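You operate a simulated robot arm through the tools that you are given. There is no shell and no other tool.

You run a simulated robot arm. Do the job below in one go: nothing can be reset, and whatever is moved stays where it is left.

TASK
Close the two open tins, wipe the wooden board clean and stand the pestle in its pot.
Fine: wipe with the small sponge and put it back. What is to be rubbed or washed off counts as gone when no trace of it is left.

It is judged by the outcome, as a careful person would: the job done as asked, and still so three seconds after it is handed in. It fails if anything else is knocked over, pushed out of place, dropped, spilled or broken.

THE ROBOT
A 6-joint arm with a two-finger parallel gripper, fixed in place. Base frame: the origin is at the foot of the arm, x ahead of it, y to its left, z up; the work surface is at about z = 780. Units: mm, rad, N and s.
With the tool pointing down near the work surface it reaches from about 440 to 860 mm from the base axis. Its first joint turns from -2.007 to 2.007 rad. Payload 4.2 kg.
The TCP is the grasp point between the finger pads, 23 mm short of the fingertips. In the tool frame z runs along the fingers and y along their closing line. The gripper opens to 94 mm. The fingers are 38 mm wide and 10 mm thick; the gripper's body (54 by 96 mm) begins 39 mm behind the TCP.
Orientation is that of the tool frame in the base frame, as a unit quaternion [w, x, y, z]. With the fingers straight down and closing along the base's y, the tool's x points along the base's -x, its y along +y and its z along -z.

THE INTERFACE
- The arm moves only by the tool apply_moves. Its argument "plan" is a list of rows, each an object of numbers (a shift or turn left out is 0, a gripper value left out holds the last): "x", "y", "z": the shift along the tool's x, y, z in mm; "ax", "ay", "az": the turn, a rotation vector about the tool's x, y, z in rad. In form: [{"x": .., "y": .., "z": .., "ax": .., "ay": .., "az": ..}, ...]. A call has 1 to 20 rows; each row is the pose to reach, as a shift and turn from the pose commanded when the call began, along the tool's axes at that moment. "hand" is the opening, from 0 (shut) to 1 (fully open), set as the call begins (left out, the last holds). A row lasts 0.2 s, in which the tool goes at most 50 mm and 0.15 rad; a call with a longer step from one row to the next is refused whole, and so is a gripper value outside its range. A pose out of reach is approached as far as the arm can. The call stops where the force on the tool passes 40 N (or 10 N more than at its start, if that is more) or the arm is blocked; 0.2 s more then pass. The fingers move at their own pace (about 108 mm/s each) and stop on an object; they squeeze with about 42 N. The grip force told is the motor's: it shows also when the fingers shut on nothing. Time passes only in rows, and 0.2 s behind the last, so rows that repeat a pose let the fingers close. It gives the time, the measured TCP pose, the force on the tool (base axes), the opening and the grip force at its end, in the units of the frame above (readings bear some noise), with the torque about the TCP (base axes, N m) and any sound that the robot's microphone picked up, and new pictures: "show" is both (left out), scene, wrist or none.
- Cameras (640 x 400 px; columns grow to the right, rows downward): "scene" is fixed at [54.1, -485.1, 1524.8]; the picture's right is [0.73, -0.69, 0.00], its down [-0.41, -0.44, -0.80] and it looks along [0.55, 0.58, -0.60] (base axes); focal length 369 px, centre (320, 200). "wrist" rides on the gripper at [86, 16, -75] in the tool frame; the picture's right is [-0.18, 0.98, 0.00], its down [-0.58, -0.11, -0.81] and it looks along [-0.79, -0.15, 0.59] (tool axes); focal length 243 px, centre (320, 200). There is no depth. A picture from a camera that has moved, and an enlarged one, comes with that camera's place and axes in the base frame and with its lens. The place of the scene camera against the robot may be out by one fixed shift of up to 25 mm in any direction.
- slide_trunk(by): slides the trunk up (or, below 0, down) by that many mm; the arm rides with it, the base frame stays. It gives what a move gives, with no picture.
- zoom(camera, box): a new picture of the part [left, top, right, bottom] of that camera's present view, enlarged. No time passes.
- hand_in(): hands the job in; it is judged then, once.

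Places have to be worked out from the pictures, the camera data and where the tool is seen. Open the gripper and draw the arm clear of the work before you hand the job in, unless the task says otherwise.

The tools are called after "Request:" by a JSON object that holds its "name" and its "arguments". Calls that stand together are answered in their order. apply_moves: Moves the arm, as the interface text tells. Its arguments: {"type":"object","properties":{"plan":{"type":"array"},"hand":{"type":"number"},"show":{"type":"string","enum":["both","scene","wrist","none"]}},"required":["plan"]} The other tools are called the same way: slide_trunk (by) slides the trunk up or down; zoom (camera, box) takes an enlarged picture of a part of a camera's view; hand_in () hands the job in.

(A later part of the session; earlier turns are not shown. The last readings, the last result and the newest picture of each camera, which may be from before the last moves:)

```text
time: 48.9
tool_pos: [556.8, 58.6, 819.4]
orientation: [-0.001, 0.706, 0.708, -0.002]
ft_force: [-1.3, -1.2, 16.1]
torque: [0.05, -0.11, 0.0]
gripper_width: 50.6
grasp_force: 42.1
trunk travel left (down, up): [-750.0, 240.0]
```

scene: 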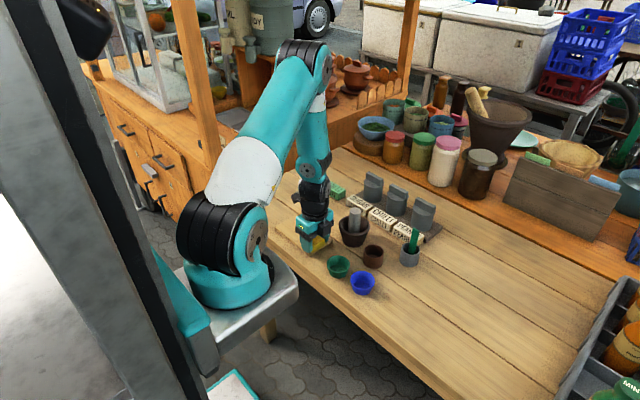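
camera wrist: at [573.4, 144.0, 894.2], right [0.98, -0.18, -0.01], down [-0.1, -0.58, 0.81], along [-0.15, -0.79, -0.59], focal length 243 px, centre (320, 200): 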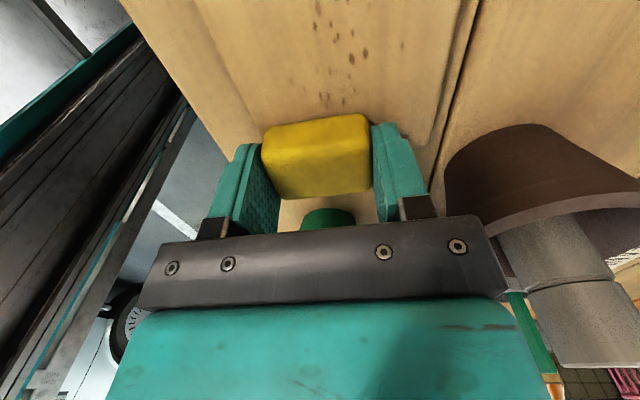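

16 N now. I'll ease a touch more and stroke up the middle lane (x≈568).

Request:
{"name": "apply_moves", "arguments": {"plan": [{"z": -0.5, "y": 5}, {"z": -0.5, "y": 11}, {"z": -0.5, "y": 11, "x": 12}, {"z": -0.5, "y": 11, "x": 26}, {"z": -0.5, "y": 11, "x": 40}, {"z": -0.5, "y": 11, "x": 54}, {"z": -0.5, "y": 11, "x": 68}, {"z": -0.5, "y": 11, "x": 82}, {"z": -0.5, "y": 11, "x": 96}, {"z": -0.5, "y": 11, "x": 110}, {"z": -0.5, "y": 11, "x": 122}, {"z": -0.5, "y": 11, "x": 130}], "show": "both"}}

Request:
{"name": "zoom", "arguments": {"camera": "scene", "box": [262, 190, 346, 265]}}

```text
time: 51.5
tool_pos: [566.2, 188.4, 820.2]
orientation: [-0.002, 0.707, 0.707, -0.004]
ft_force: [-0.6, -0.2, 0.8]
torque: [0.01, -0.01, 0.01]
gripper_width: 50.6
grasp_force: 41.9
trunk travel left (down, up): [-750.0, 240.0]
camera wrist: at [584.2, 275.1, 894.8], right [0.98, -0.18, -0.01], down [-0.1, -0.58, 0.81], along [-0.15, -0.79, -0.59], focal length 243 px, centre (320, 200)
```

scene: 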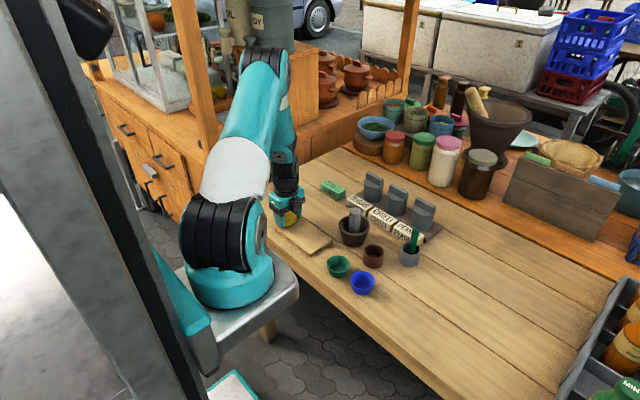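
wrist: 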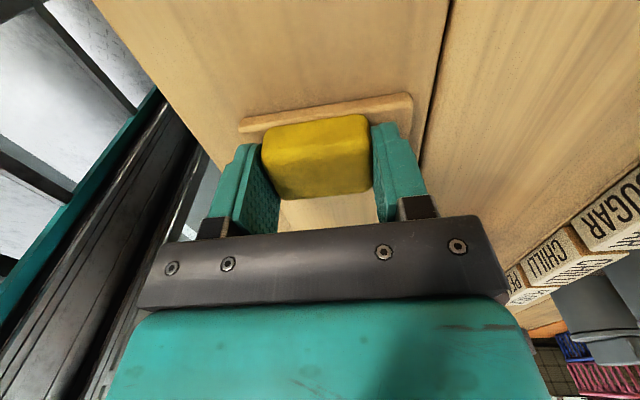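

```text
5.33 times, centred on (304, 228) of scene
camera zoom: at [54.1, -485.1, 1524.8], right [0.73, -0.69, 0.0], down [-0.41, -0.44, -0.8], along [0.55, 0.58, -0.6], focal length 1970 px, centre (405, 53)
```

zoom: 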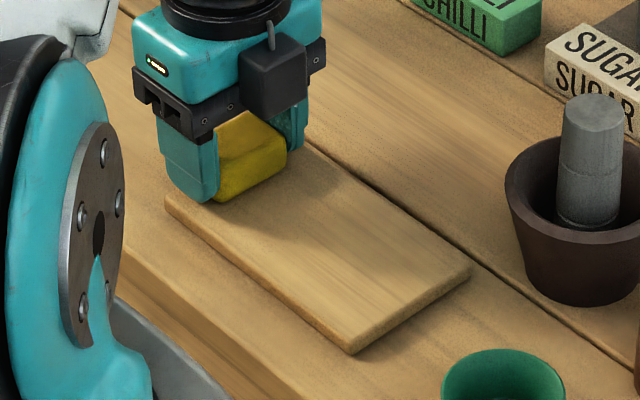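

The board already looks clean where swept. I'll do the third lane (x≈590) with a little more pressure to be thorough.

Request:
{"name": "apply_moves", "arguments": {"plan": [{"z": 0.7}, {"z": 0.7, "y": 11}, {"z": 0.7, "y": 22}, {"z": 0.7, "y": 22, "x": -14}, {"z": 0.7, "y": 22, "x": -28}, {"z": 0.7, "y": 22, "x": -42}, {"z": 0.7, "y": 22, "x": -56}, {"z": 0.7, "y": 22, "x": -70}, {"z": 0.7, "y": 22, "x": -84}, {"z": 0.7, "y": 22, "x": -98}, {"z": 0.7, "y": 22, "x": -112}, {"z": 0.7, "y": 22, "x": -126}], "show": "both"}}

Request:
{"name": "zoom", "arguments": {"camera": "scene", "box": [262, 190, 346, 265]}}

Request:
{"name": "zoom", "arguments": {"camera": "wrist", "box": [120, 0, 460, 150]}}

```text
time: 54.1
tool_pos: [591.1, 66.2, 819.1]
orientation: [-0.003, 0.706, 0.708, -0.002]
ft_force: [-6.1, 3.8, 17.3]
torque: [0.0, 0.06, 0.02]
gripper_width: 50.6
grasp_force: 42.2
trunk travel left (down, up): [-750.0, 240.0]
stopped in row 12: the force on the tool passed its limit at 40 N (the readings are from after the stop); the commanded pose is now the measured one
camera wrist: at [607.1, 152.3, 894.2], right [0.98, -0.18, -0.01], down [-0.1, -0.58, 0.81], along [-0.15, -0.79, -0.59], focal length 243 px, centre (320, 200)
```

scene: 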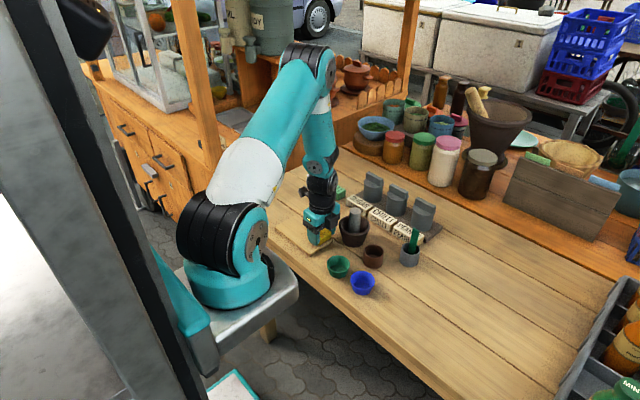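
wrist: 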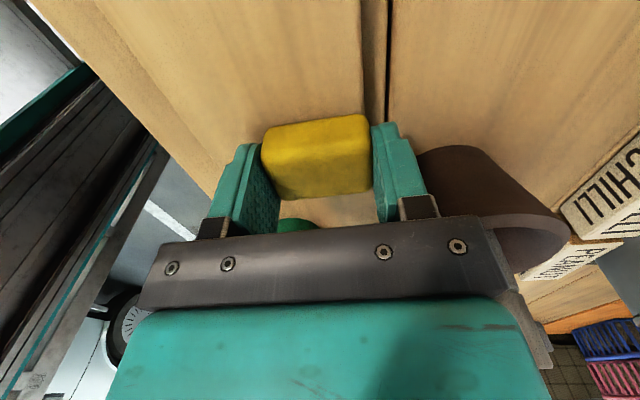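

```text
5.33 times, centred on (304, 228) of scene
camera zoom: at [54.1, -485.1, 1524.8], right [0.73, -0.69, 0.0], down [-0.41, -0.44, -0.8], along [0.55, 0.58, -0.6], focal length 1970 px, centre (405, 53)
```

zoom: 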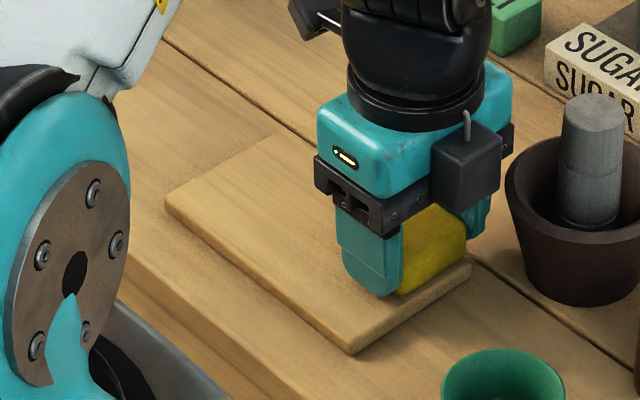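

```text
1.88 times, centred on (290, 75) of wrist
camera zoom: at [607.1, 152.3, 894.2], right [0.98, -0.18, -0.01], down [-0.1, -0.58, 0.81], along [-0.15, -0.79, -0.59], focal length 457 px, centre (376, 435)
```

zoom: 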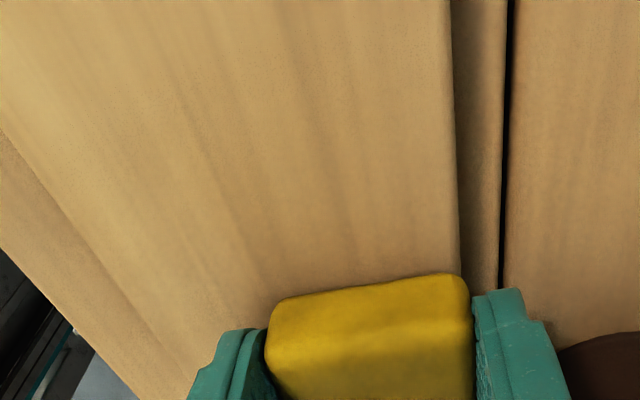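

The board looks clean and hasn't moved. I'll lift the sponge clear and inspect the whole board from above.

Request:
{"name": "apply_moves", "arguments": {"plan": [{"z": -5}, {"z": -30}, {"z": -60}, {"z": -90, "x": 20}, {"z": -120, "x": 50}, {"z": -120, "x": 90, "y": 20}, {"z": -120, "x": 90, "y": 60}, {"z": -120, "x": 80, "y": 90}, {"z": -120, "x": 80, "y": 90}], "show": "both"}}

Request:
{"name": "zoom", "arguments": {"camera": "scene", "box": [272, 210, 336, 260]}}

Request:
{"name": "zoom", "arguments": {"camera": "wrist", "box": [90, 0, 290, 150]}}

```text
time: 56.1
tool_pos: [682.0, 144.9, 941.0]
orientation: [-0.002, 0.706, 0.708, -0.003]
ft_force: [0.1, -0.3, -0.3]
torque: [0.0, 0.02, 0.0]
gripper_width: 50.4
grasp_force: 42.0
trunk travel left (down, up): [-750.0, 240.0]
camera wrist: at [699.3, 231.2, 1014.9], right [0.98, -0.18, -0.01], down [-0.1, -0.58, 0.81], along [-0.15, -0.79, -0.59], focal length 243 px, centre (320, 200)
```

scene: 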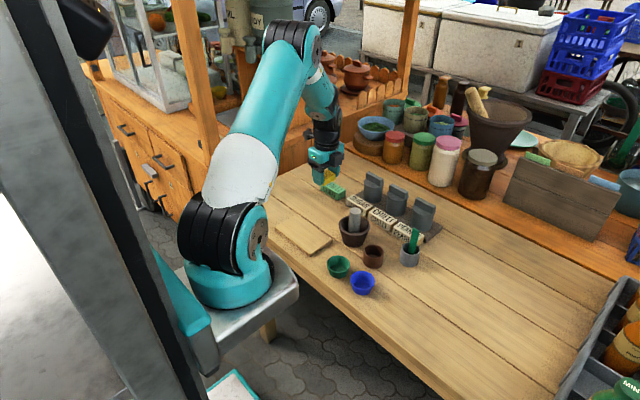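
wrist: 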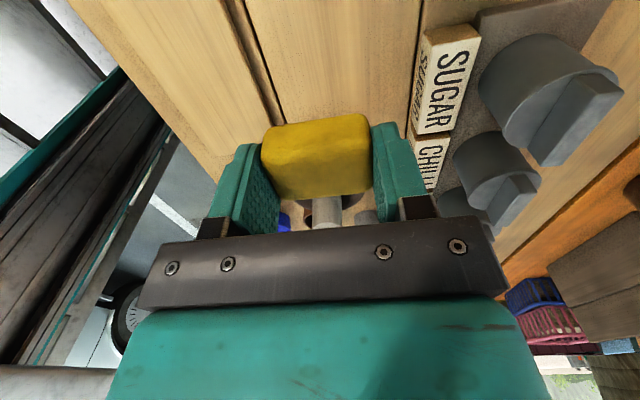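

```text
8.00 times, centred on (304, 235) of scene
camera zoom: at [54.1, -485.1, 1524.8], right [0.73, -0.69, 0.0], down [-0.41, -0.44, -0.8], along [0.55, 0.58, -0.6], focal length 2954 px, centre (448, -80)
```

zoom: 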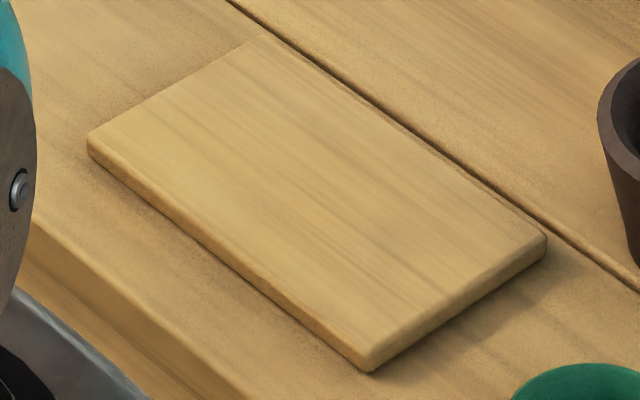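

```text
2.67 times, centred on (190, 75) of wrist
camera zoom: at [699.3, 231.2, 1014.9], right [0.98, -0.18, -0.01], down [-0.1, -0.58, 0.81], along [-0.15, -0.79, -0.59], focal length 647 px, centre (667, 533)
```

zoom: 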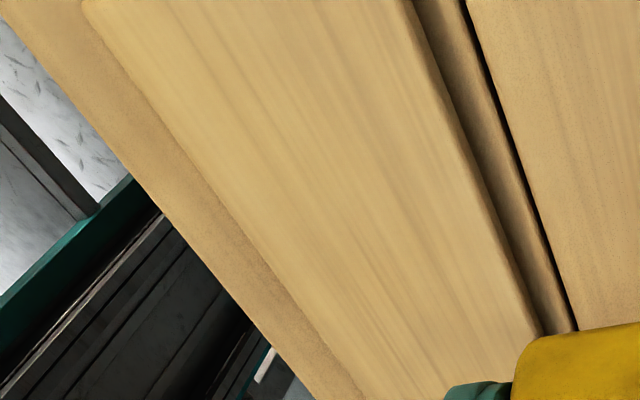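

The board is spotless and in place. Now I bring the sponge back over its original spot (682, 120) and lower it near the table.

Request:
{"name": "apply_moves", "arguments": {"plan": [{"y": 0.6, "x": -25.2, "ax": -0.005}, {"y": 0.6, "x": -25.2, "ax": -0.005, "z": 40}, {"y": 0.6, "x": -25.2, "ax": -0.005, "z": 80}, {"y": 0.6, "x": -25.2, "ax": -0.005, "z": 110}, {"y": 0.6, "x": -25.2, "ax": -0.005, "z": 124}, {"y": 0.6, "x": -25.2, "ax": -0.005, "z": 124}], "show": "wrist"}}

Request:
{"name": "apply_moves", "arguments": {"plan": [{"z": 0}, {"z": 1}], "show": "none"}}

```text
time: 57.5
tool_pos: [682.2, 122.7, 814.9]
orientation: [0.0, 0.707, 0.708, -0.001]
ft_force: [0.5, -0.8, 0.3]
torque: [0.01, 0.01, 0.0]
gripper_width: 50.1
grasp_force: 42.2
trunk travel left (down, up): [-750.0, 240.0]
camera wrist: at [699.4, 208.9, 889.6], right [0.98, -0.18, 0.0], down [-0.11, -0.58, 0.81], along [-0.15, -0.79, -0.59], focal length 243 px, centre (320, 200)
```

wrist: 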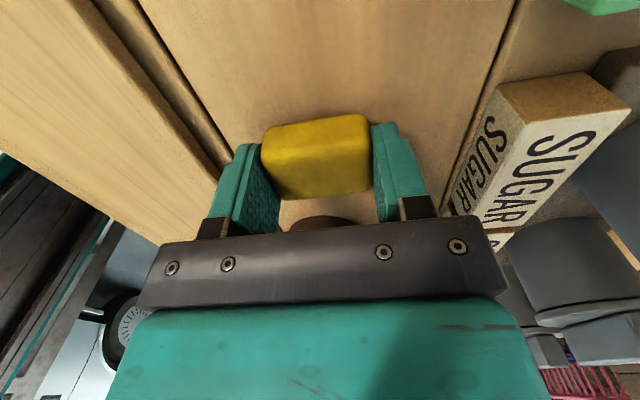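

```text
time: 58.1
tool_pos: [683.1, 123.4, 813.2]
orientation: [0.0, 0.706, 0.708, -0.001]
ft_force: [0.4, 0.3, 1.0]
torque: [0.03, 0.0, 0.02]
gripper_width: 50.5
grasp_force: 42.5
trunk travel left (down, up): [-750.0, 240.0]
```

The tool reads about 2.5 mm too far in +y, so I correct that and lower toward contact.

Request:
{"name": "apply_moves", "arguments": {"plan": [{"x": -2.6}, {"x": -2.6, "z": 2}, {"x": -2.6, "z": 2.5}, {"x": -2.6, "z": 2.5}], "show": "none"}}

Request:
{"name": "apply_moves", "arguments": {"plan": [{"z": 0.7}, {"z": 0.7}], "show": "none"}}

```text
time: 59.1
tool_pos: [681.8, 119.4, 810.0]
orientation: [-0.001, 0.707, 0.708, -0.001]
ft_force: [-0.1, 0.7, -0.3]
torque: [0.01, -0.01, -0.01]
gripper_width: 50.4
grasp_force: 42.1
trunk travel left (down, up): [-750.0, 240.0]
```

```text
time: 59.7
tool_pos: [681.0, 118.6, 809.0]
orientation: [0.0, 0.706, 0.708, -0.001]
ft_force: [0.6, 0.5, -0.3]
torque: [-0.04, 0.01, 0.0]
gripper_width: 50.5
grasp_force: 42.3
trunk travel left (down, up): [-750.0, 240.0]
```

No contact yet; another small step down.

Request:
{"name": "apply_moves", "arguments": {"plan": [{"z": 0.7}, {"z": 0.7}], "show": "none"}}

Request:
{"name": "apply_moves", "arguments": {"plan": [{"z": 0.5}, {"z": 0.5}], "show": "wrist"}}

```text
time: 60.3
tool_pos: [680.4, 119.0, 808.9]
orientation: [0.0, 0.707, 0.707, 0.0]
ft_force: [-0.6, 0.0, -1.1]
torque: [-0.01, 0.0, 0.01]
gripper_width: 50.6
grasp_force: 41.6
trunk travel left (down, up): [-750.0, 240.0]
```

```text
time: 60.9
tool_pos: [680.5, 119.2, 807.8]
orientation: [0.001, 0.706, 0.708, -0.001]
ft_force: [-0.3, 0.3, -0.5]
torque: [0.01, -0.04, 0.0]
gripper_width: 50.6
grasp_force: 42.3
trunk travel left (down, up): [-750.0, 240.0]
camera wrist: at [697.0, 204.7, 883.2], right [0.98, -0.18, 0.0], down [-0.11, -0.58, 0.81], along [-0.15, -0.79, -0.59], focal length 243 px, centre (320, 200)
```

wrist: 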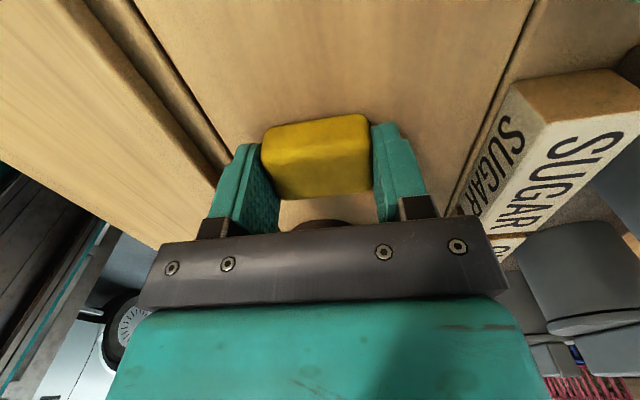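

No contact yet, so the sponge may have slid up a bit in the grip. I'll nudge x by 1.5 mm and keep lowering in small steps.

Request:
{"name": "apply_moves", "arguments": {"plan": [{"y": 1.5}, {"y": 1.5, "z": 0.7}, {"y": 1.5, "z": 0.7}], "show": "none"}}

Request:
{"name": "apply_moves", "arguments": {"plan": [{"z": 0.7}, {"z": 0.7}], "show": "none"}}

```text
time: 61.7
tool_pos: [682.5, 119.0, 807.1]
orientation: [-0.001, 0.706, 0.708, -0.001]
ft_force: [0.1, -0.6, 1.0]
torque: [-0.01, -0.03, 0.02]
gripper_width: 50.5
grasp_force: 42.2
trunk travel left (down, up): [-750.0, 240.0]
```

```text
time: 62.3
tool_pos: [683.2, 119.9, 807.3]
orientation: [-0.001, 0.706, 0.708, 0.001]
ft_force: [0.8, 0.8, 2.9]
torque: [-0.05, -0.03, 0.01]
gripper_width: 51.0
grasp_force: 41.6
trunk travel left (down, up): [-750.0, 240.0]
```

Light contact (3 N) with the table at (683, 119.9). Releasing the sponge.

Request:
{"name": "apply_moves", "arguments": {"plan": [{"z": 0}, {"z": 0}, {"z": 0}, {"z": 0}], "hand": 1, "show": "wrist"}}

Request:
{"name": "apply_moves", "arguments": {"plan": [{"z": -20}, {"z": -60}, {"z": -100}, {"z": -137}, {"z": -137}], "show": "both"}}

Request:
{"name": "zoom", "arguments": {"camera": "wrist", "box": [240, 0, 400, 110]}}

Request:
{"name": "zoom", "arguments": {"camera": "scene", "box": [270, 160, 450, 270]}}

```text
time: 63.3
tool_pos: [681.9, 119.2, 806.5]
orientation: [-0.001, 0.706, 0.708, -0.001]
ft_force: [0.6, 0.3, -0.5]
torque: [-0.04, 0.0, 0.02]
gripper_width: 93.8
grasp_force: 0.1
trunk travel left (down, up): [-750.0, 240.0]
camera wrist: at [698.8, 204.7, 882.2], right [0.98, -0.18, 0.0], down [-0.11, -0.58, 0.81], along [-0.15, -0.79, -0.59], focal length 243 px, centre (320, 200)
```

wrist: 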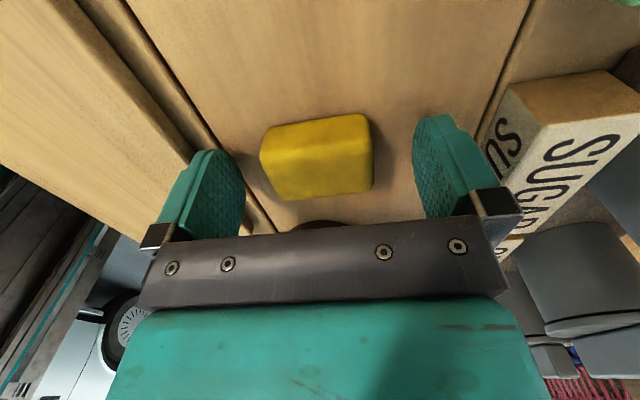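

```text
time: 64.5
tool_pos: [683.6, 118.9, 943.9]
orientation: [-0.001, 0.706, 0.708, 0.001]
ft_force: [0.1, -0.4, 0.0]
torque: [0.0, 0.05, -0.03]
gripper_width: 93.8
grasp_force: 0.1
trunk travel left (down, up): [-750.0, 240.0]
camera wrist: at [699.3, 204.8, 1019.3], right [0.98, -0.18, 0.0], down [-0.11, -0.58, 0.81], along [-0.15, -0.79, -0.59], focal length 243 px, centre (320, 200)
```

scene: 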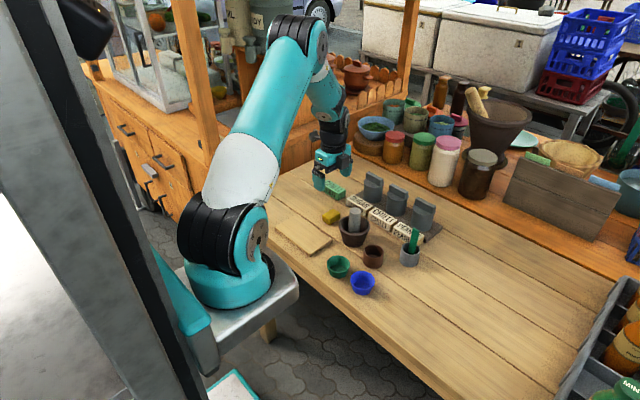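
wrist: 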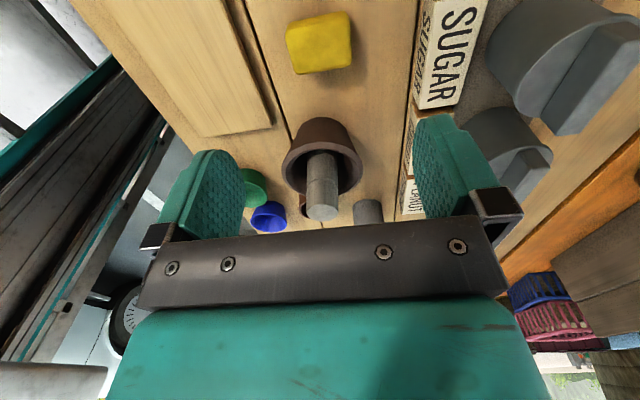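

```text
3.64 times, centred on (320, 55) of wrist
camera zoom: at [699.3, 204.8, 1019.3], right [0.98, -0.18, 0.0], down [-0.11, -0.58, 0.81], along [-0.15, -0.79, -0.59], focal length 882 px, centre (320, 727)
```

zoom: 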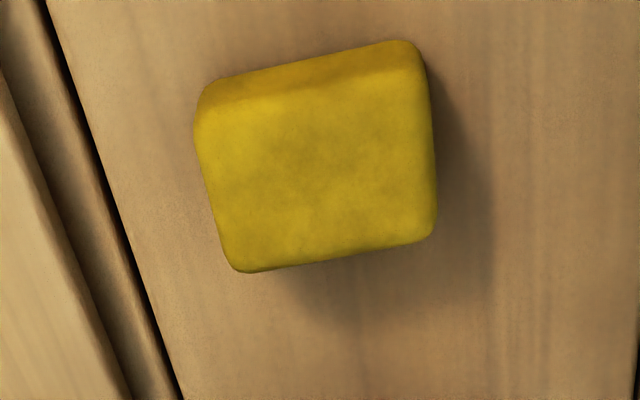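

```text
3.56 times, centred on (360, 215) of scene
camera zoom: at [54.1, -485.1, 1524.8], right [0.73, -0.69, 0.0], down [-0.41, -0.44, -0.8], along [0.55, 0.58, -0.6], focal length 1313 px, centre (178, 147)
```

zoom: 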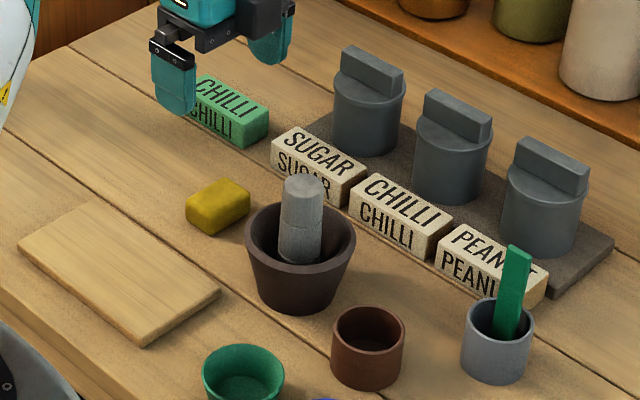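

The sponge is back in its place within a millimetre. Next the pestle: I'll enlarge the mortar, pestle and brown pot to measure them.

Request:
{"name": "zoom", "arguments": {"camera": "wrist", "box": [230, 100, 420, 240]}}

Request:
{"name": "zoom", "arguments": {"camera": "scene", "box": [330, 195, 400, 275]}}

```text
2.86 times, centred on (325, 170) of wrist
camera zoom: at [699.3, 204.8, 1019.3], right [0.98, -0.18, 0.0], down [-0.11, -0.58, 0.81], along [-0.15, -0.79, -0.59], focal length 693 px, centre (306, 286)
```

zoom: 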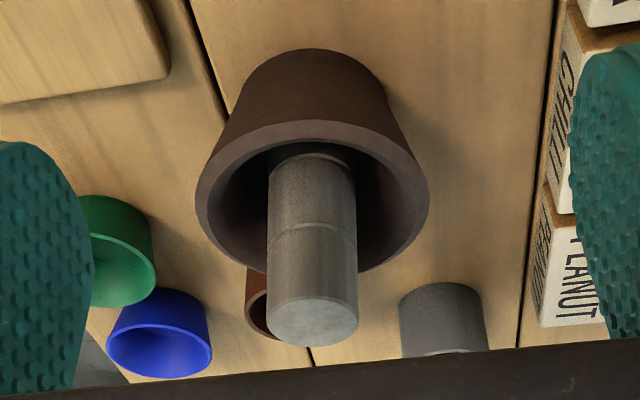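

```text
5.00 times, centred on (365, 235) of scene
camera zoom: at [54.1, -485.1, 1524.8], right [0.73, -0.69, 0.0], down [-0.41, -0.44, -0.8], along [0.55, 0.58, -0.6], focal length 1846 px, centre (95, 25)
```

zoom: 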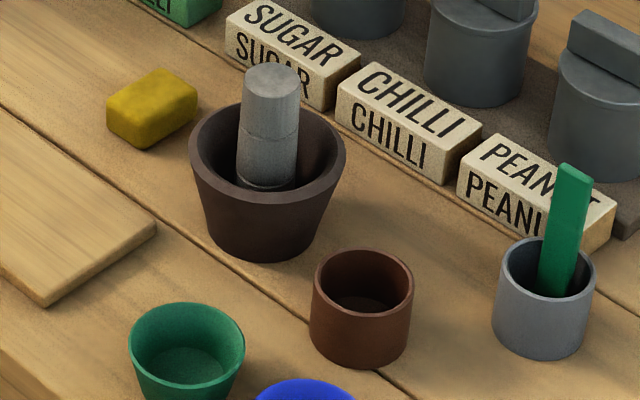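

The pestle stands almost upright in the mortar: top near (662.5, 7.5), z about 886, 33 mm thick. I'll move over it, keeping high, and check the alignment.

Request:
{"name": "apply_moves", "arguments": {"plan": [{"x": -37, "y": -7}, {"x": -74, "y": -14}, {"x": -111, "y": -20}, {"x": -111, "y": -20}], "show": "both"}}

Request:
{"name": "zoom", "arguments": {"camera": "wrist", "box": [200, 0, 440, 160]}}

Request:
{"name": "zoom", "arguments": {"camera": "scene", "box": [300, 150, 400, 270]}}

```text
time: 65.5
tool_pos: [664.4, 8.9, 943.3]
orientation: [0.0, 0.706, 0.708, 0.0]
ft_force: [-0.1, -0.7, -0.2]
torque: [0.0, 0.0, -0.03]
gripper_width: 94.0
grasp_force: 0.1
trunk travel left (down, up): [-750.0, 240.0]
camera wrist: at [680.5, 94.8, 1019.6], right [0.98, -0.18, 0.0], down [-0.11, -0.58, 0.81], along [-0.15, -0.79, -0.59], focal length 243 px, centre (320, 200)
```

scene: 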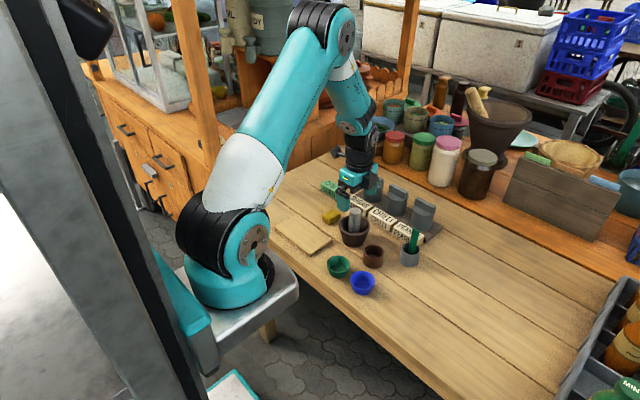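
wrist: 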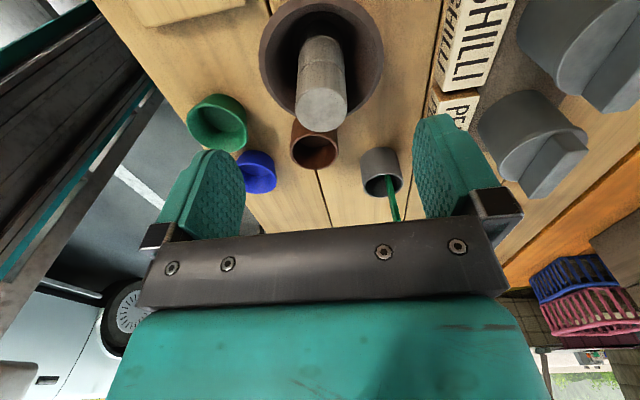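

```text
2.50 times, centred on (320, 80) of wrist
camera zoom: at [680.5, 94.8, 1019.6], right [0.98, -0.18, 0.0], down [-0.11, -0.58, 0.81], along [-0.15, -0.79, -0.59], focal length 606 px, centre (320, 500)
```

zoom: 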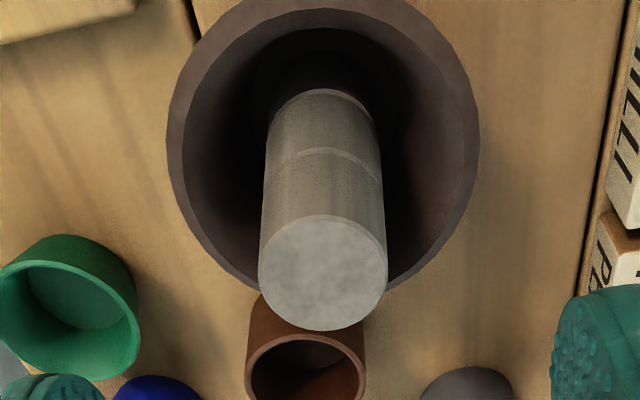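

```text
3.33 times, centred on (350, 210) of scene
camera zoom: at [54.1, -485.1, 1524.8], right [0.73, -0.69, 0.0], down [-0.41, -0.44, -0.8], along [0.55, 0.58, -0.6], focal length 1231 px, centre (220, 167)
```

zoom: 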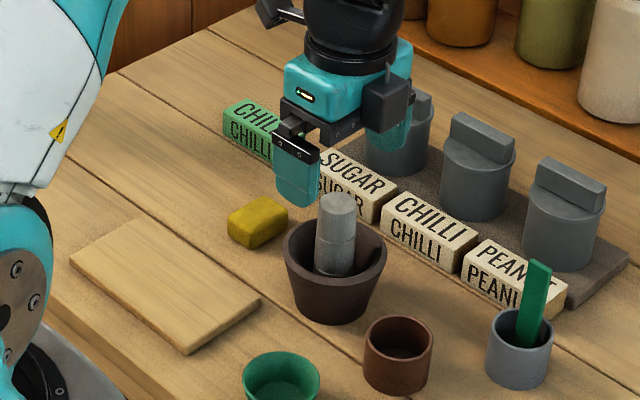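

The pestle's lower end is hard to tell. I'll enlarge it further in both views to judge its true length and foot.

Request:
{"name": "zoom", "arguments": {"camera": "wrist", "box": [270, 10, 380, 90]}}

Request:
{"name": "zoom", "arguments": {"camera": "scene", "box": [335, 200, 375, 250]}}

Request:
{"name": "zoom", "arguments": {"camera": "scene", "box": [355, 238, 395, 272]}}

```text
5.00 times, centred on (325, 50) of wrist
camera zoom: at [680.5, 94.8, 1019.6], right [0.98, -0.18, 0.0], down [-0.11, -0.58, 0.81], along [-0.15, -0.79, -0.59], focal length 1213 px, centre (295, 950)
```

zoom: 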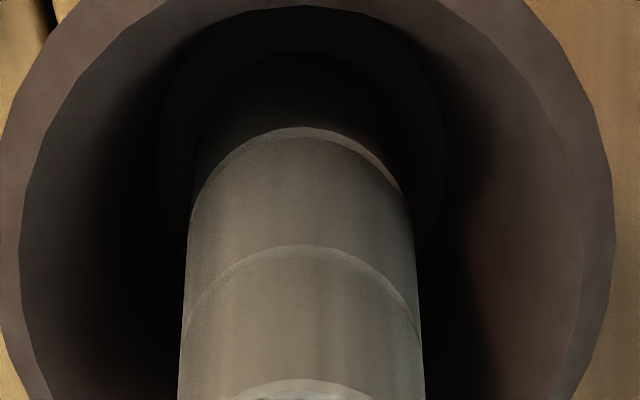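

```text
8.00 times, centred on (355, 225) of scene
camera zoom: at [54.1, -485.1, 1524.8], right [0.73, -0.69, 0.0], down [-0.41, -0.44, -0.8], along [0.55, 0.58, -0.6], focal length 2954 px, centre (40, 0)
```

zoom: 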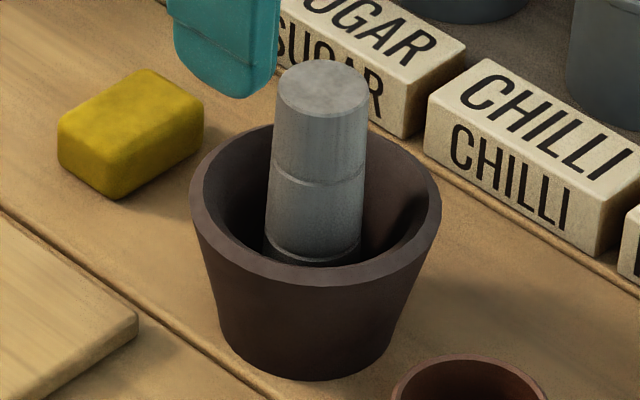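

```text
11.76 times, centred on (375, 255) of scene
camera zoom: at [54.1, -485.1, 1524.8], right [0.73, -0.69, 0.0], down [-0.41, -0.44, -0.8], along [0.55, 0.58, -0.6], focal length 4344 px, centre (-327, -447)
```

zoom: 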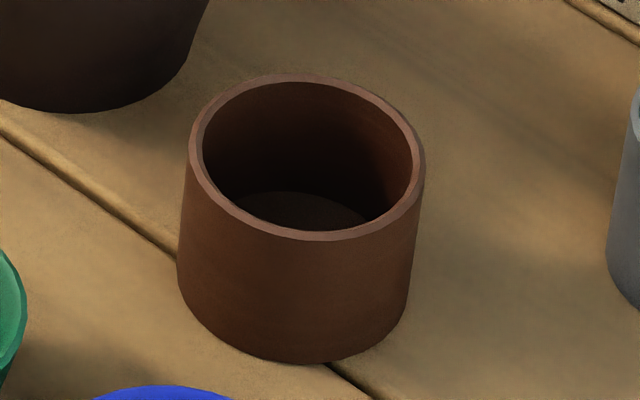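

The pestle continues below the mortar rim with ring marks; I'll grip its upper half, keeping the fingertips about 9 mm above the mortar rim (TCP z about 865).

Request:
{"name": "apply_moves", "arguments": {"plan": [{"z": 25, "x": 0.8}, {"z": 50, "x": 0.8}, {"z": 70, "x": 0.8}, {"z": 78, "x": 0.8}, {"z": 78, "x": 0.8}], "show": "both"}}

Request:
{"name": "zoom", "arguments": {"camera": "scene", "box": [320, 180, 390, 260]}}

```text
time: 66.7
tool_pos: [665.0, 8.7, 865.2]
orientation: [0.0, 0.707, 0.708, -0.001]
ft_force: [-0.6, -0.1, -0.5]
torque: [0.01, 0.01, 0.02]
gripper_width: 94.1
grasp_force: 0.1
trunk travel left (down, up): [-750.0, 240.0]
camera wrist: at [680.4, 94.7, 940.8], right [0.98, -0.18, 0.0], down [-0.11, -0.58, 0.81], along [-0.15, -0.79, -0.59], focal length 243 px, centre (320, 200)
```

scene: 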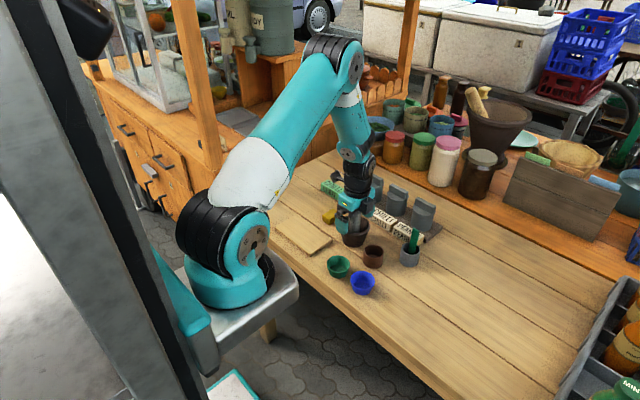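
wrist: 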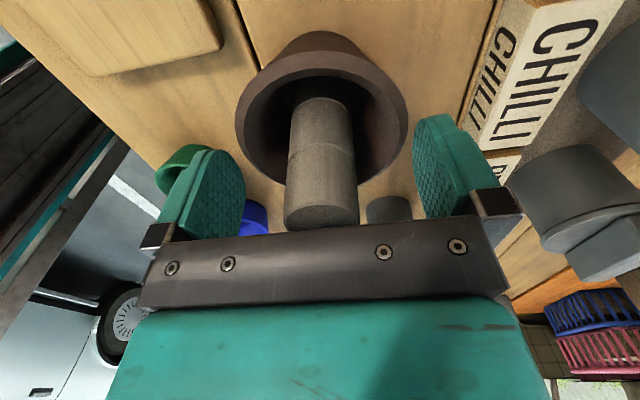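

```text
5.00 times, centred on (355, 220) of scene
camera zoom: at [54.1, -485.1, 1524.8], right [0.73, -0.69, 0.0], down [-0.41, -0.44, -0.8], along [0.55, 0.58, -0.6], focal length 1846 px, centre (145, 100)
```

zoom: 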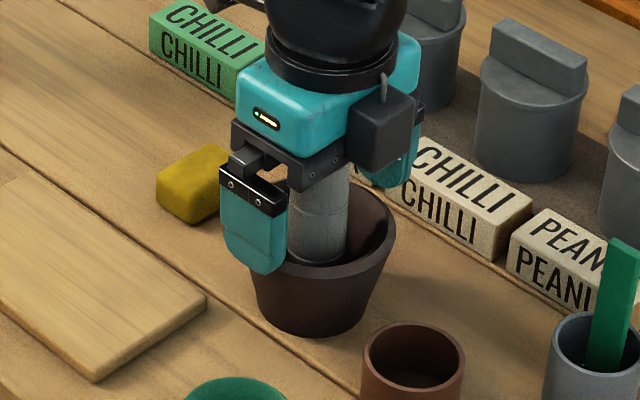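

The pestle is between the pads, centred, with the tips above the mortar rim. Closing.

Request:
{"name": "apply_moves", "arguments": {"plan": [{"z": 0}, {"z": 0}, {"z": 0}, {"z": 0}], "hand": 0, "show": "wrist"}}

```text
time: 67.7
tool_pos: [663.9, 9.6, 866.1]
orientation: [0.0, 0.706, 0.708, -0.001]
ft_force: [1.2, -0.3, -0.2]
torque: [0.02, 0.0, -0.02]
gripper_width: 32.2
grasp_force: 41.6
trunk travel left (down, up): [-750.0, 240.0]
camera wrist: at [680.4, 94.7, 940.9], right [0.98, -0.18, 0.0], down [-0.11, -0.58, 0.81], along [-0.15, -0.79, -0.59], focal length 243 px, centre (320, 200)
```

wrist: 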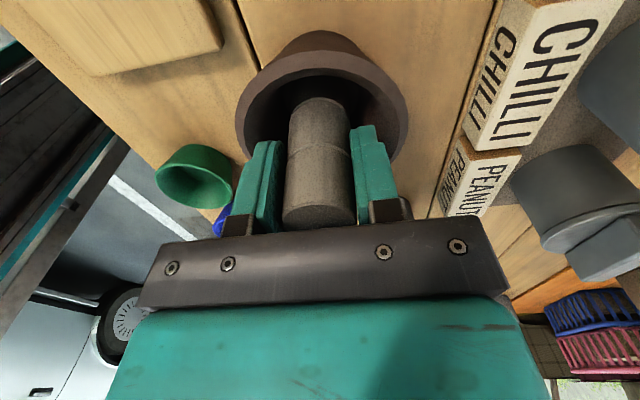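

Gripped at 32.2 mm. I'll lift it straight up slowly and look at its full length.

Request:
{"name": "apply_moves", "arguments": {"plan": [{"z": -6}, {"z": -15}, {"z": -30}, {"z": -50}, {"z": -75}, {"z": -100}, {"z": -100}], "show": "both"}}

Request:
{"name": "zoom", "arguments": {"camera": "scene", "box": [310, 140, 410, 270]}}

Request:
{"name": "zoom", "arguments": {"camera": "wrist", "box": [220, 0, 440, 240]}}

```text
time: 69.3
tool_pos: [663.2, 8.1, 966.3]
orientation: [0.0, 0.707, 0.707, -0.001]
ft_force: [0.3, 0.3, -0.5]
torque: [-0.02, 0.0, 0.02]
gripper_width: 32.4
grasp_force: 42.2
trunk travel left (down, up): [-750.0, 240.0]
camera wrist: at [679.9, 95.4, 1041.3], right [0.98, -0.18, 0.0], down [-0.11, -0.58, 0.81], along [-0.15, -0.79, -0.59], focal length 243 px, centre (320, 200)
```

scene: 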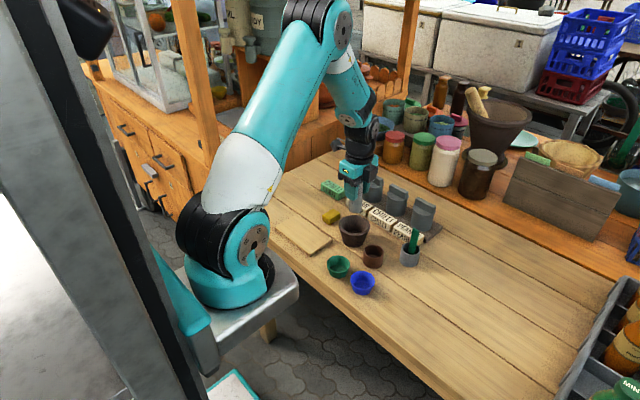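
wrist: 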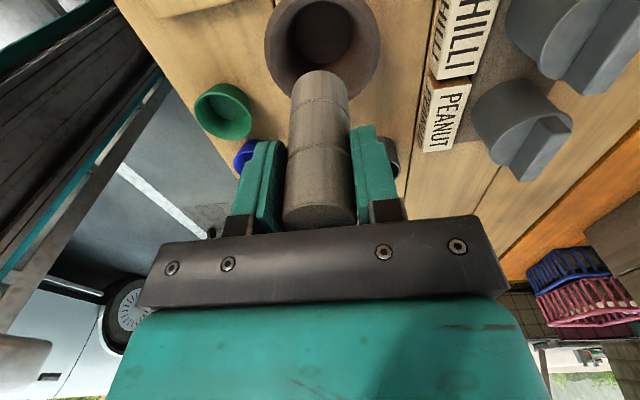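

```text
3.08 times, centred on (360, 205) of scene
camera zoom: at [54.1, -485.1, 1524.8], right [0.73, -0.69, 0.0], down [-0.41, -0.44, -0.8], along [0.55, 0.58, -0.6], focal length 1136 px, centre (197, 185)
```

zoom: 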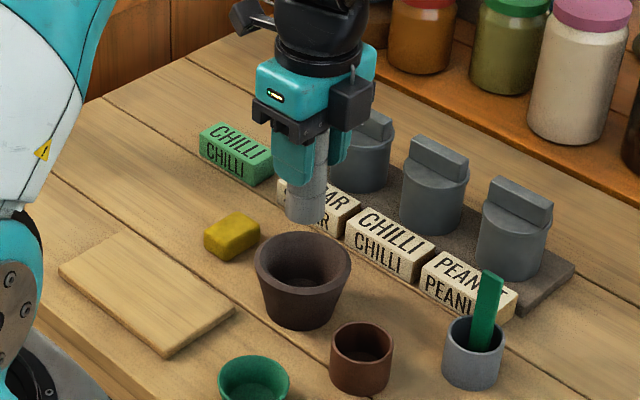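

```text
1.67 times, centred on (330, 120) of wrist
camera zoom: at [679.9, 95.4, 1041.3], right [0.98, -0.18, 0.0], down [-0.11, -0.58, 0.81], along [-0.15, -0.79, -0.59], focal length 404 px, centre (303, 333)
```

zoom: 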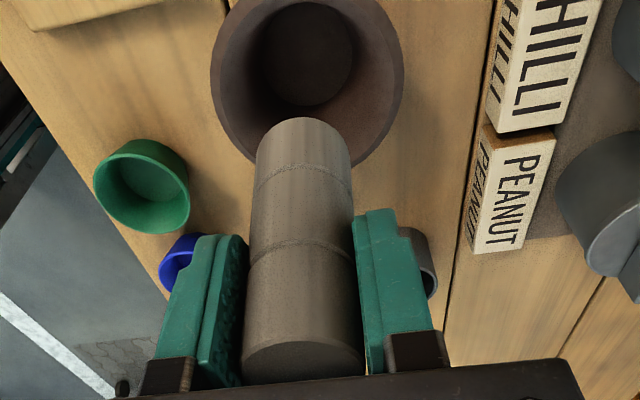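

The pestle is 95 mm long, slightly wider at the foot (about 36 mm), reaching 74 mm below the TCP; the brown pot's mouth is about 48 mm inside. I'll move over toward the pot, slightly past it, to measure its centre.

Request:
{"name": "apply_moves", "arguments": {"plan": [{"x": -38, "y": -9}, {"x": -78, "y": -19}, {"x": -115, "y": -28}, {"x": -115, "y": -28}], "show": "both"}}

Request:
{"name": "zoom", "arguments": {"camera": "wrist", "box": [240, 0, 400, 110]}}

Request:
{"name": "zoom", "arguments": {"camera": "scene", "box": [320, 160, 430, 300]}}

```text
time: 70.3
tool_pos: [634.4, -106.6, 966.2]
orientation: [-0.002, 0.706, 0.709, 0.0]
ft_force: [-0.2, -0.4, -0.5]
torque: [0.01, -0.02, 0.04]
gripper_width: 32.2
grasp_force: 41.7
trunk travel left (down, up): [-750.0, 240.0]
camera wrist: at [651.3, -20.7, 1040.8], right [0.98, -0.18, 0.0], down [-0.11, -0.58, 0.81], along [-0.15, -0.79, -0.59], focal length 243 px, centre (320, 200)
```

scene: 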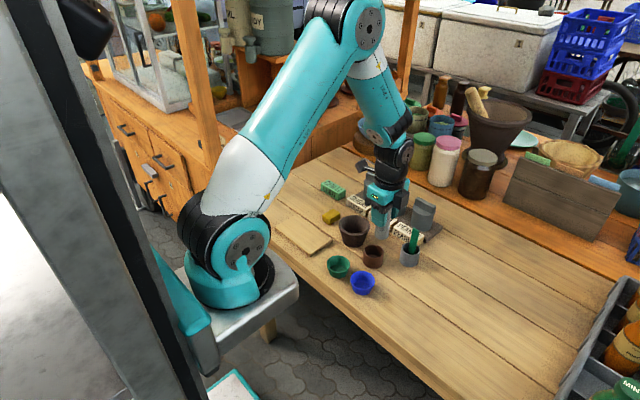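
wrist: 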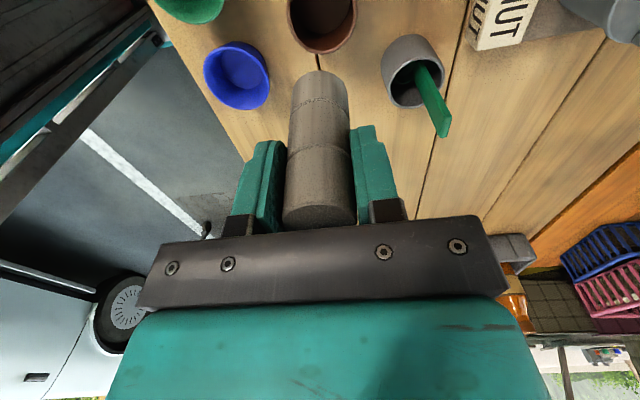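

```text
3.64 times, centred on (320, 55) of wrist
camera zoom: at [651.3, -20.7, 1040.8], right [0.98, -0.18, 0.0], down [-0.11, -0.58, 0.81], along [-0.15, -0.79, -0.59], focal length 882 px, centre (320, 727)
```

zoom: 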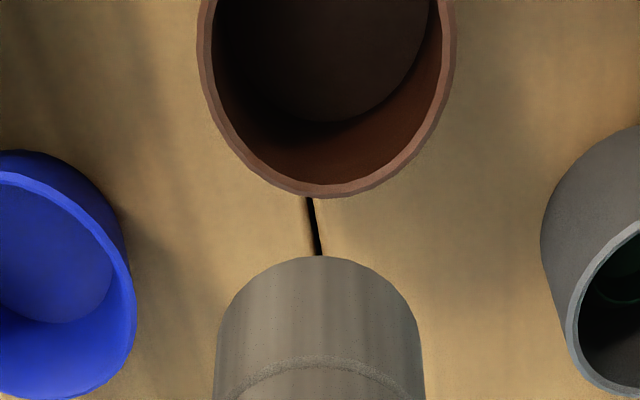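

```text
2.86 times, centred on (375, 230) of scene
camera zoom: at [54.1, -485.1, 1524.8], right [0.73, -0.69, 0.0], down [-0.41, -0.44, -0.8], along [0.55, 0.58, -0.6], focal length 1055 px, centre (163, 114)
```

zoom: 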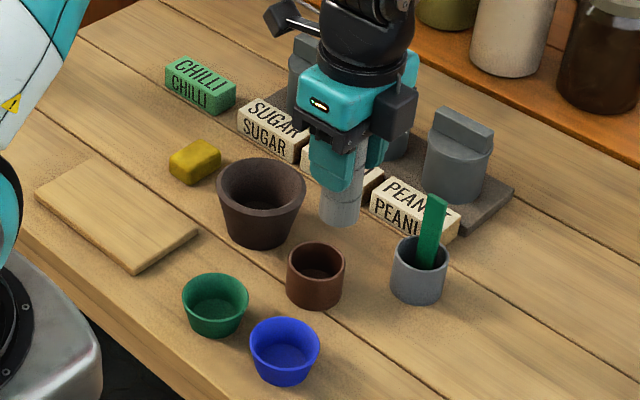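

From the rim I judge the pot's centre about (640, -85), rim z about 819 and outer radius 27. I'll move over it and lower until the pestle's foot is about 15 mm above the rim.

Request:
{"name": "apply_moves", "arguments": {"plan": [{"x": 12, "y": 3}, {"x": 22, "y": 5}, {"x": 22, "y": 5, "z": 30}, {"x": 22, "y": 5, "z": 58}, {"x": 22, "y": 5, "z": 58}], "show": "both"}}

Request:
{"name": "zoom", "arguments": {"camera": "wrist", "box": [240, 0, 400, 110]}}

Request:
{"name": "zoom", "arguments": {"camera": "scene", "box": [335, 200, 415, 280]}}

```text
time: 71.5
tool_pos: [642.3, -83.5, 908.7]
orientation: [-0.001, 0.707, 0.707, -0.001]
ft_force: [-0.9, 0.3, -0.5]
torque: [-0.01, -0.01, 0.02]
gripper_width: 31.9
grasp_force: 41.6
trunk travel left (down, up): [-750.0, 240.0]
camera wrist: at [658.5, 2.5, 983.4], right [0.98, -0.18, 0.0], down [-0.11, -0.58, 0.81], along [-0.15, -0.79, -0.59], focal length 243 px, centre (320, 200)
```

scene: 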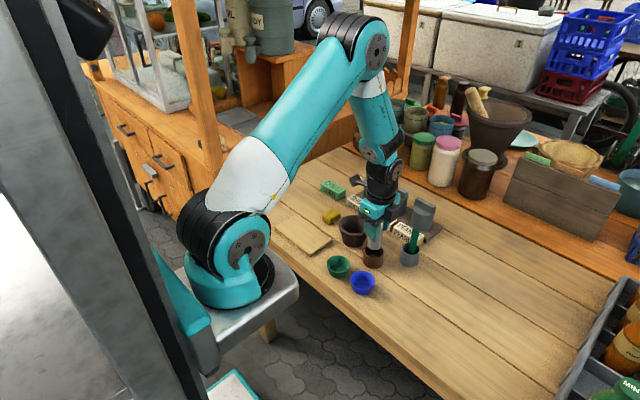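
wrist: 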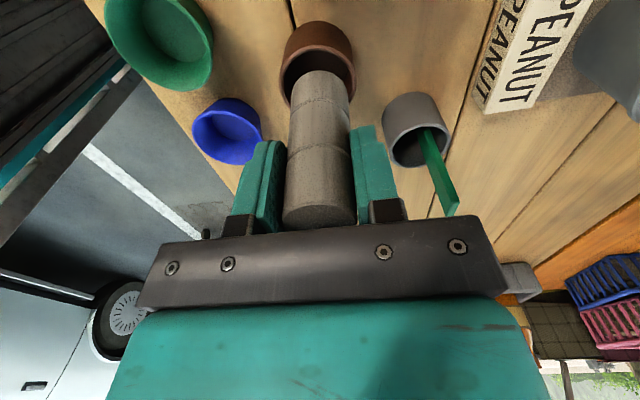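

```text
3.64 times, centred on (320, 55) of wrist
camera zoom: at [658.5, 2.5, 983.4], right [0.98, -0.18, 0.0], down [-0.11, -0.58, 0.81], along [-0.15, -0.79, -0.59], focal length 882 px, centre (320, 727)
```

zoom: 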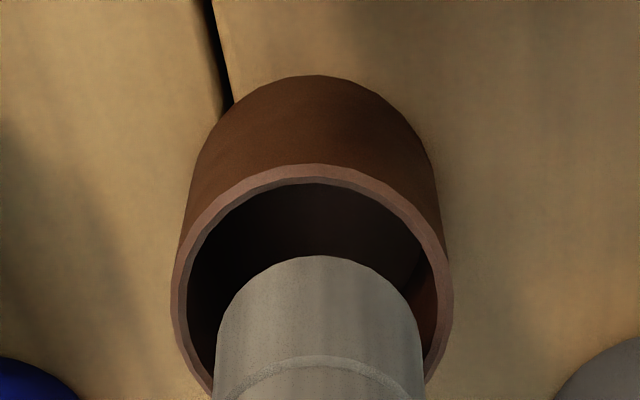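

```text
5.00 times, centred on (375, 240) of scene
camera zoom: at [54.1, -485.1, 1524.8], right [0.73, -0.69, 0.0], down [-0.41, -0.44, -0.8], along [0.55, 0.58, -0.6], focal length 1846 px, centre (45, 0)
```

zoom: 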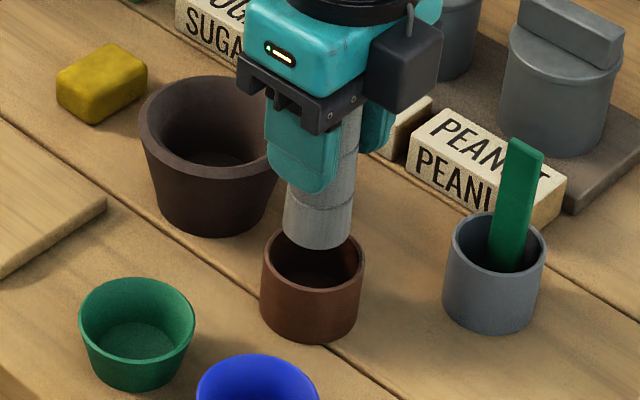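

The pot's centre is about 1.5 mm to −x of the pestle; otherwise it is aligned. I'll correct that and lower to just above the rim for a last check.

Request:
{"name": "apply_moves", "arguments": {"plan": [{"y": -1.5}, {"y": -1.5, "z": 6}, {"y": -1.5, "z": 12}, {"y": -1.5, "z": 12}], "show": "both"}}

Request:
{"name": "zoom", "arguments": {"camera": "wrist", "box": [240, 0, 400, 110]}}

Request:
{"name": "zoom", "arguments": {"camera": "scene", "box": [345, 220, 405, 280]}}

```text
time: 72.5
tool_pos: [638.4, -84.3, 895.6]
orientation: [-0.001, 0.706, 0.708, 0.0]
ft_force: [-0.2, 0.5, -1.0]
torque: [-0.03, 0.0, 0.01]
gripper_width: 32.0
grasp_force: 41.9
trunk travel left (down, up): [-750.0, 240.0]
camera wrist: at [655.1, 1.8, 971.0], right [0.98, -0.18, 0.0], down [-0.11, -0.58, 0.81], along [-0.15, -0.79, -0.59], focal length 243 px, centre (320, 200)
```

scene: 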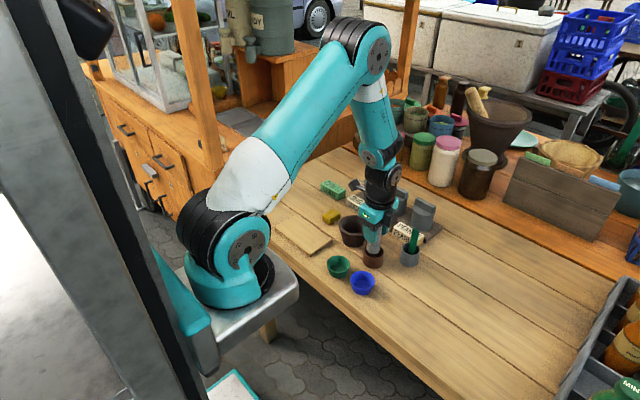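
wrist: 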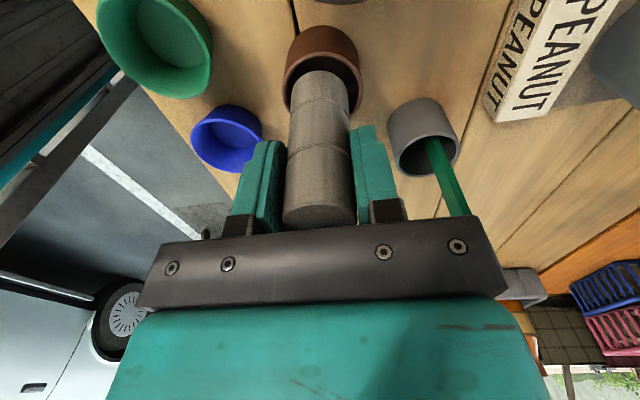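

```text
3.64 times, centred on (320, 55) of wrist
camera zoom: at [655.1, 1.8, 971.0], right [0.98, -0.18, 0.0], down [-0.11, -0.58, 0.81], along [-0.15, -0.79, -0.59], focal length 882 px, centre (320, 727)
```

zoom: 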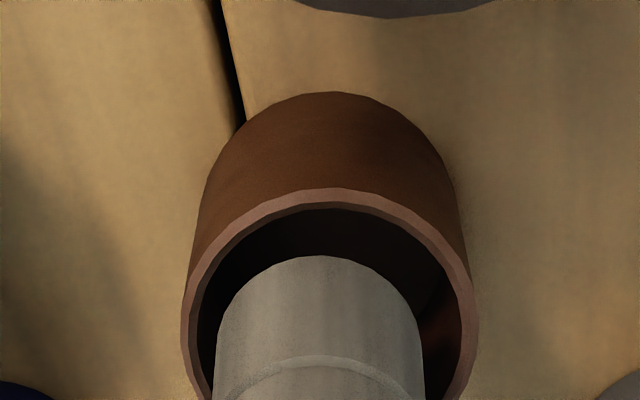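

```text
6.67 times, centred on (375, 250) of scene
camera zoom: at [54.1, -485.1, 1524.8], right [0.73, -0.69, 0.0], down [-0.41, -0.44, -0.8], along [0.55, 0.58, -0.6], focal length 2462 px, centre (-47, -133)
```

zoom: 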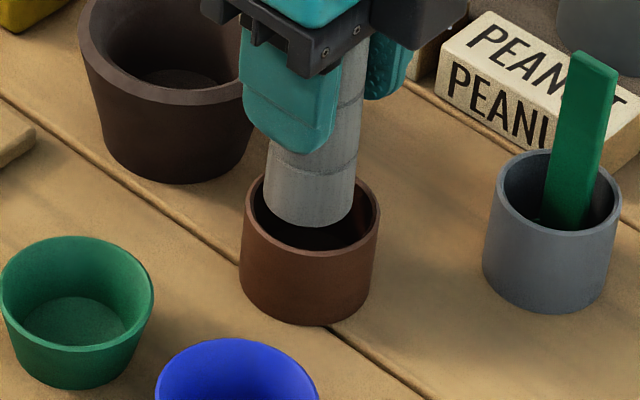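

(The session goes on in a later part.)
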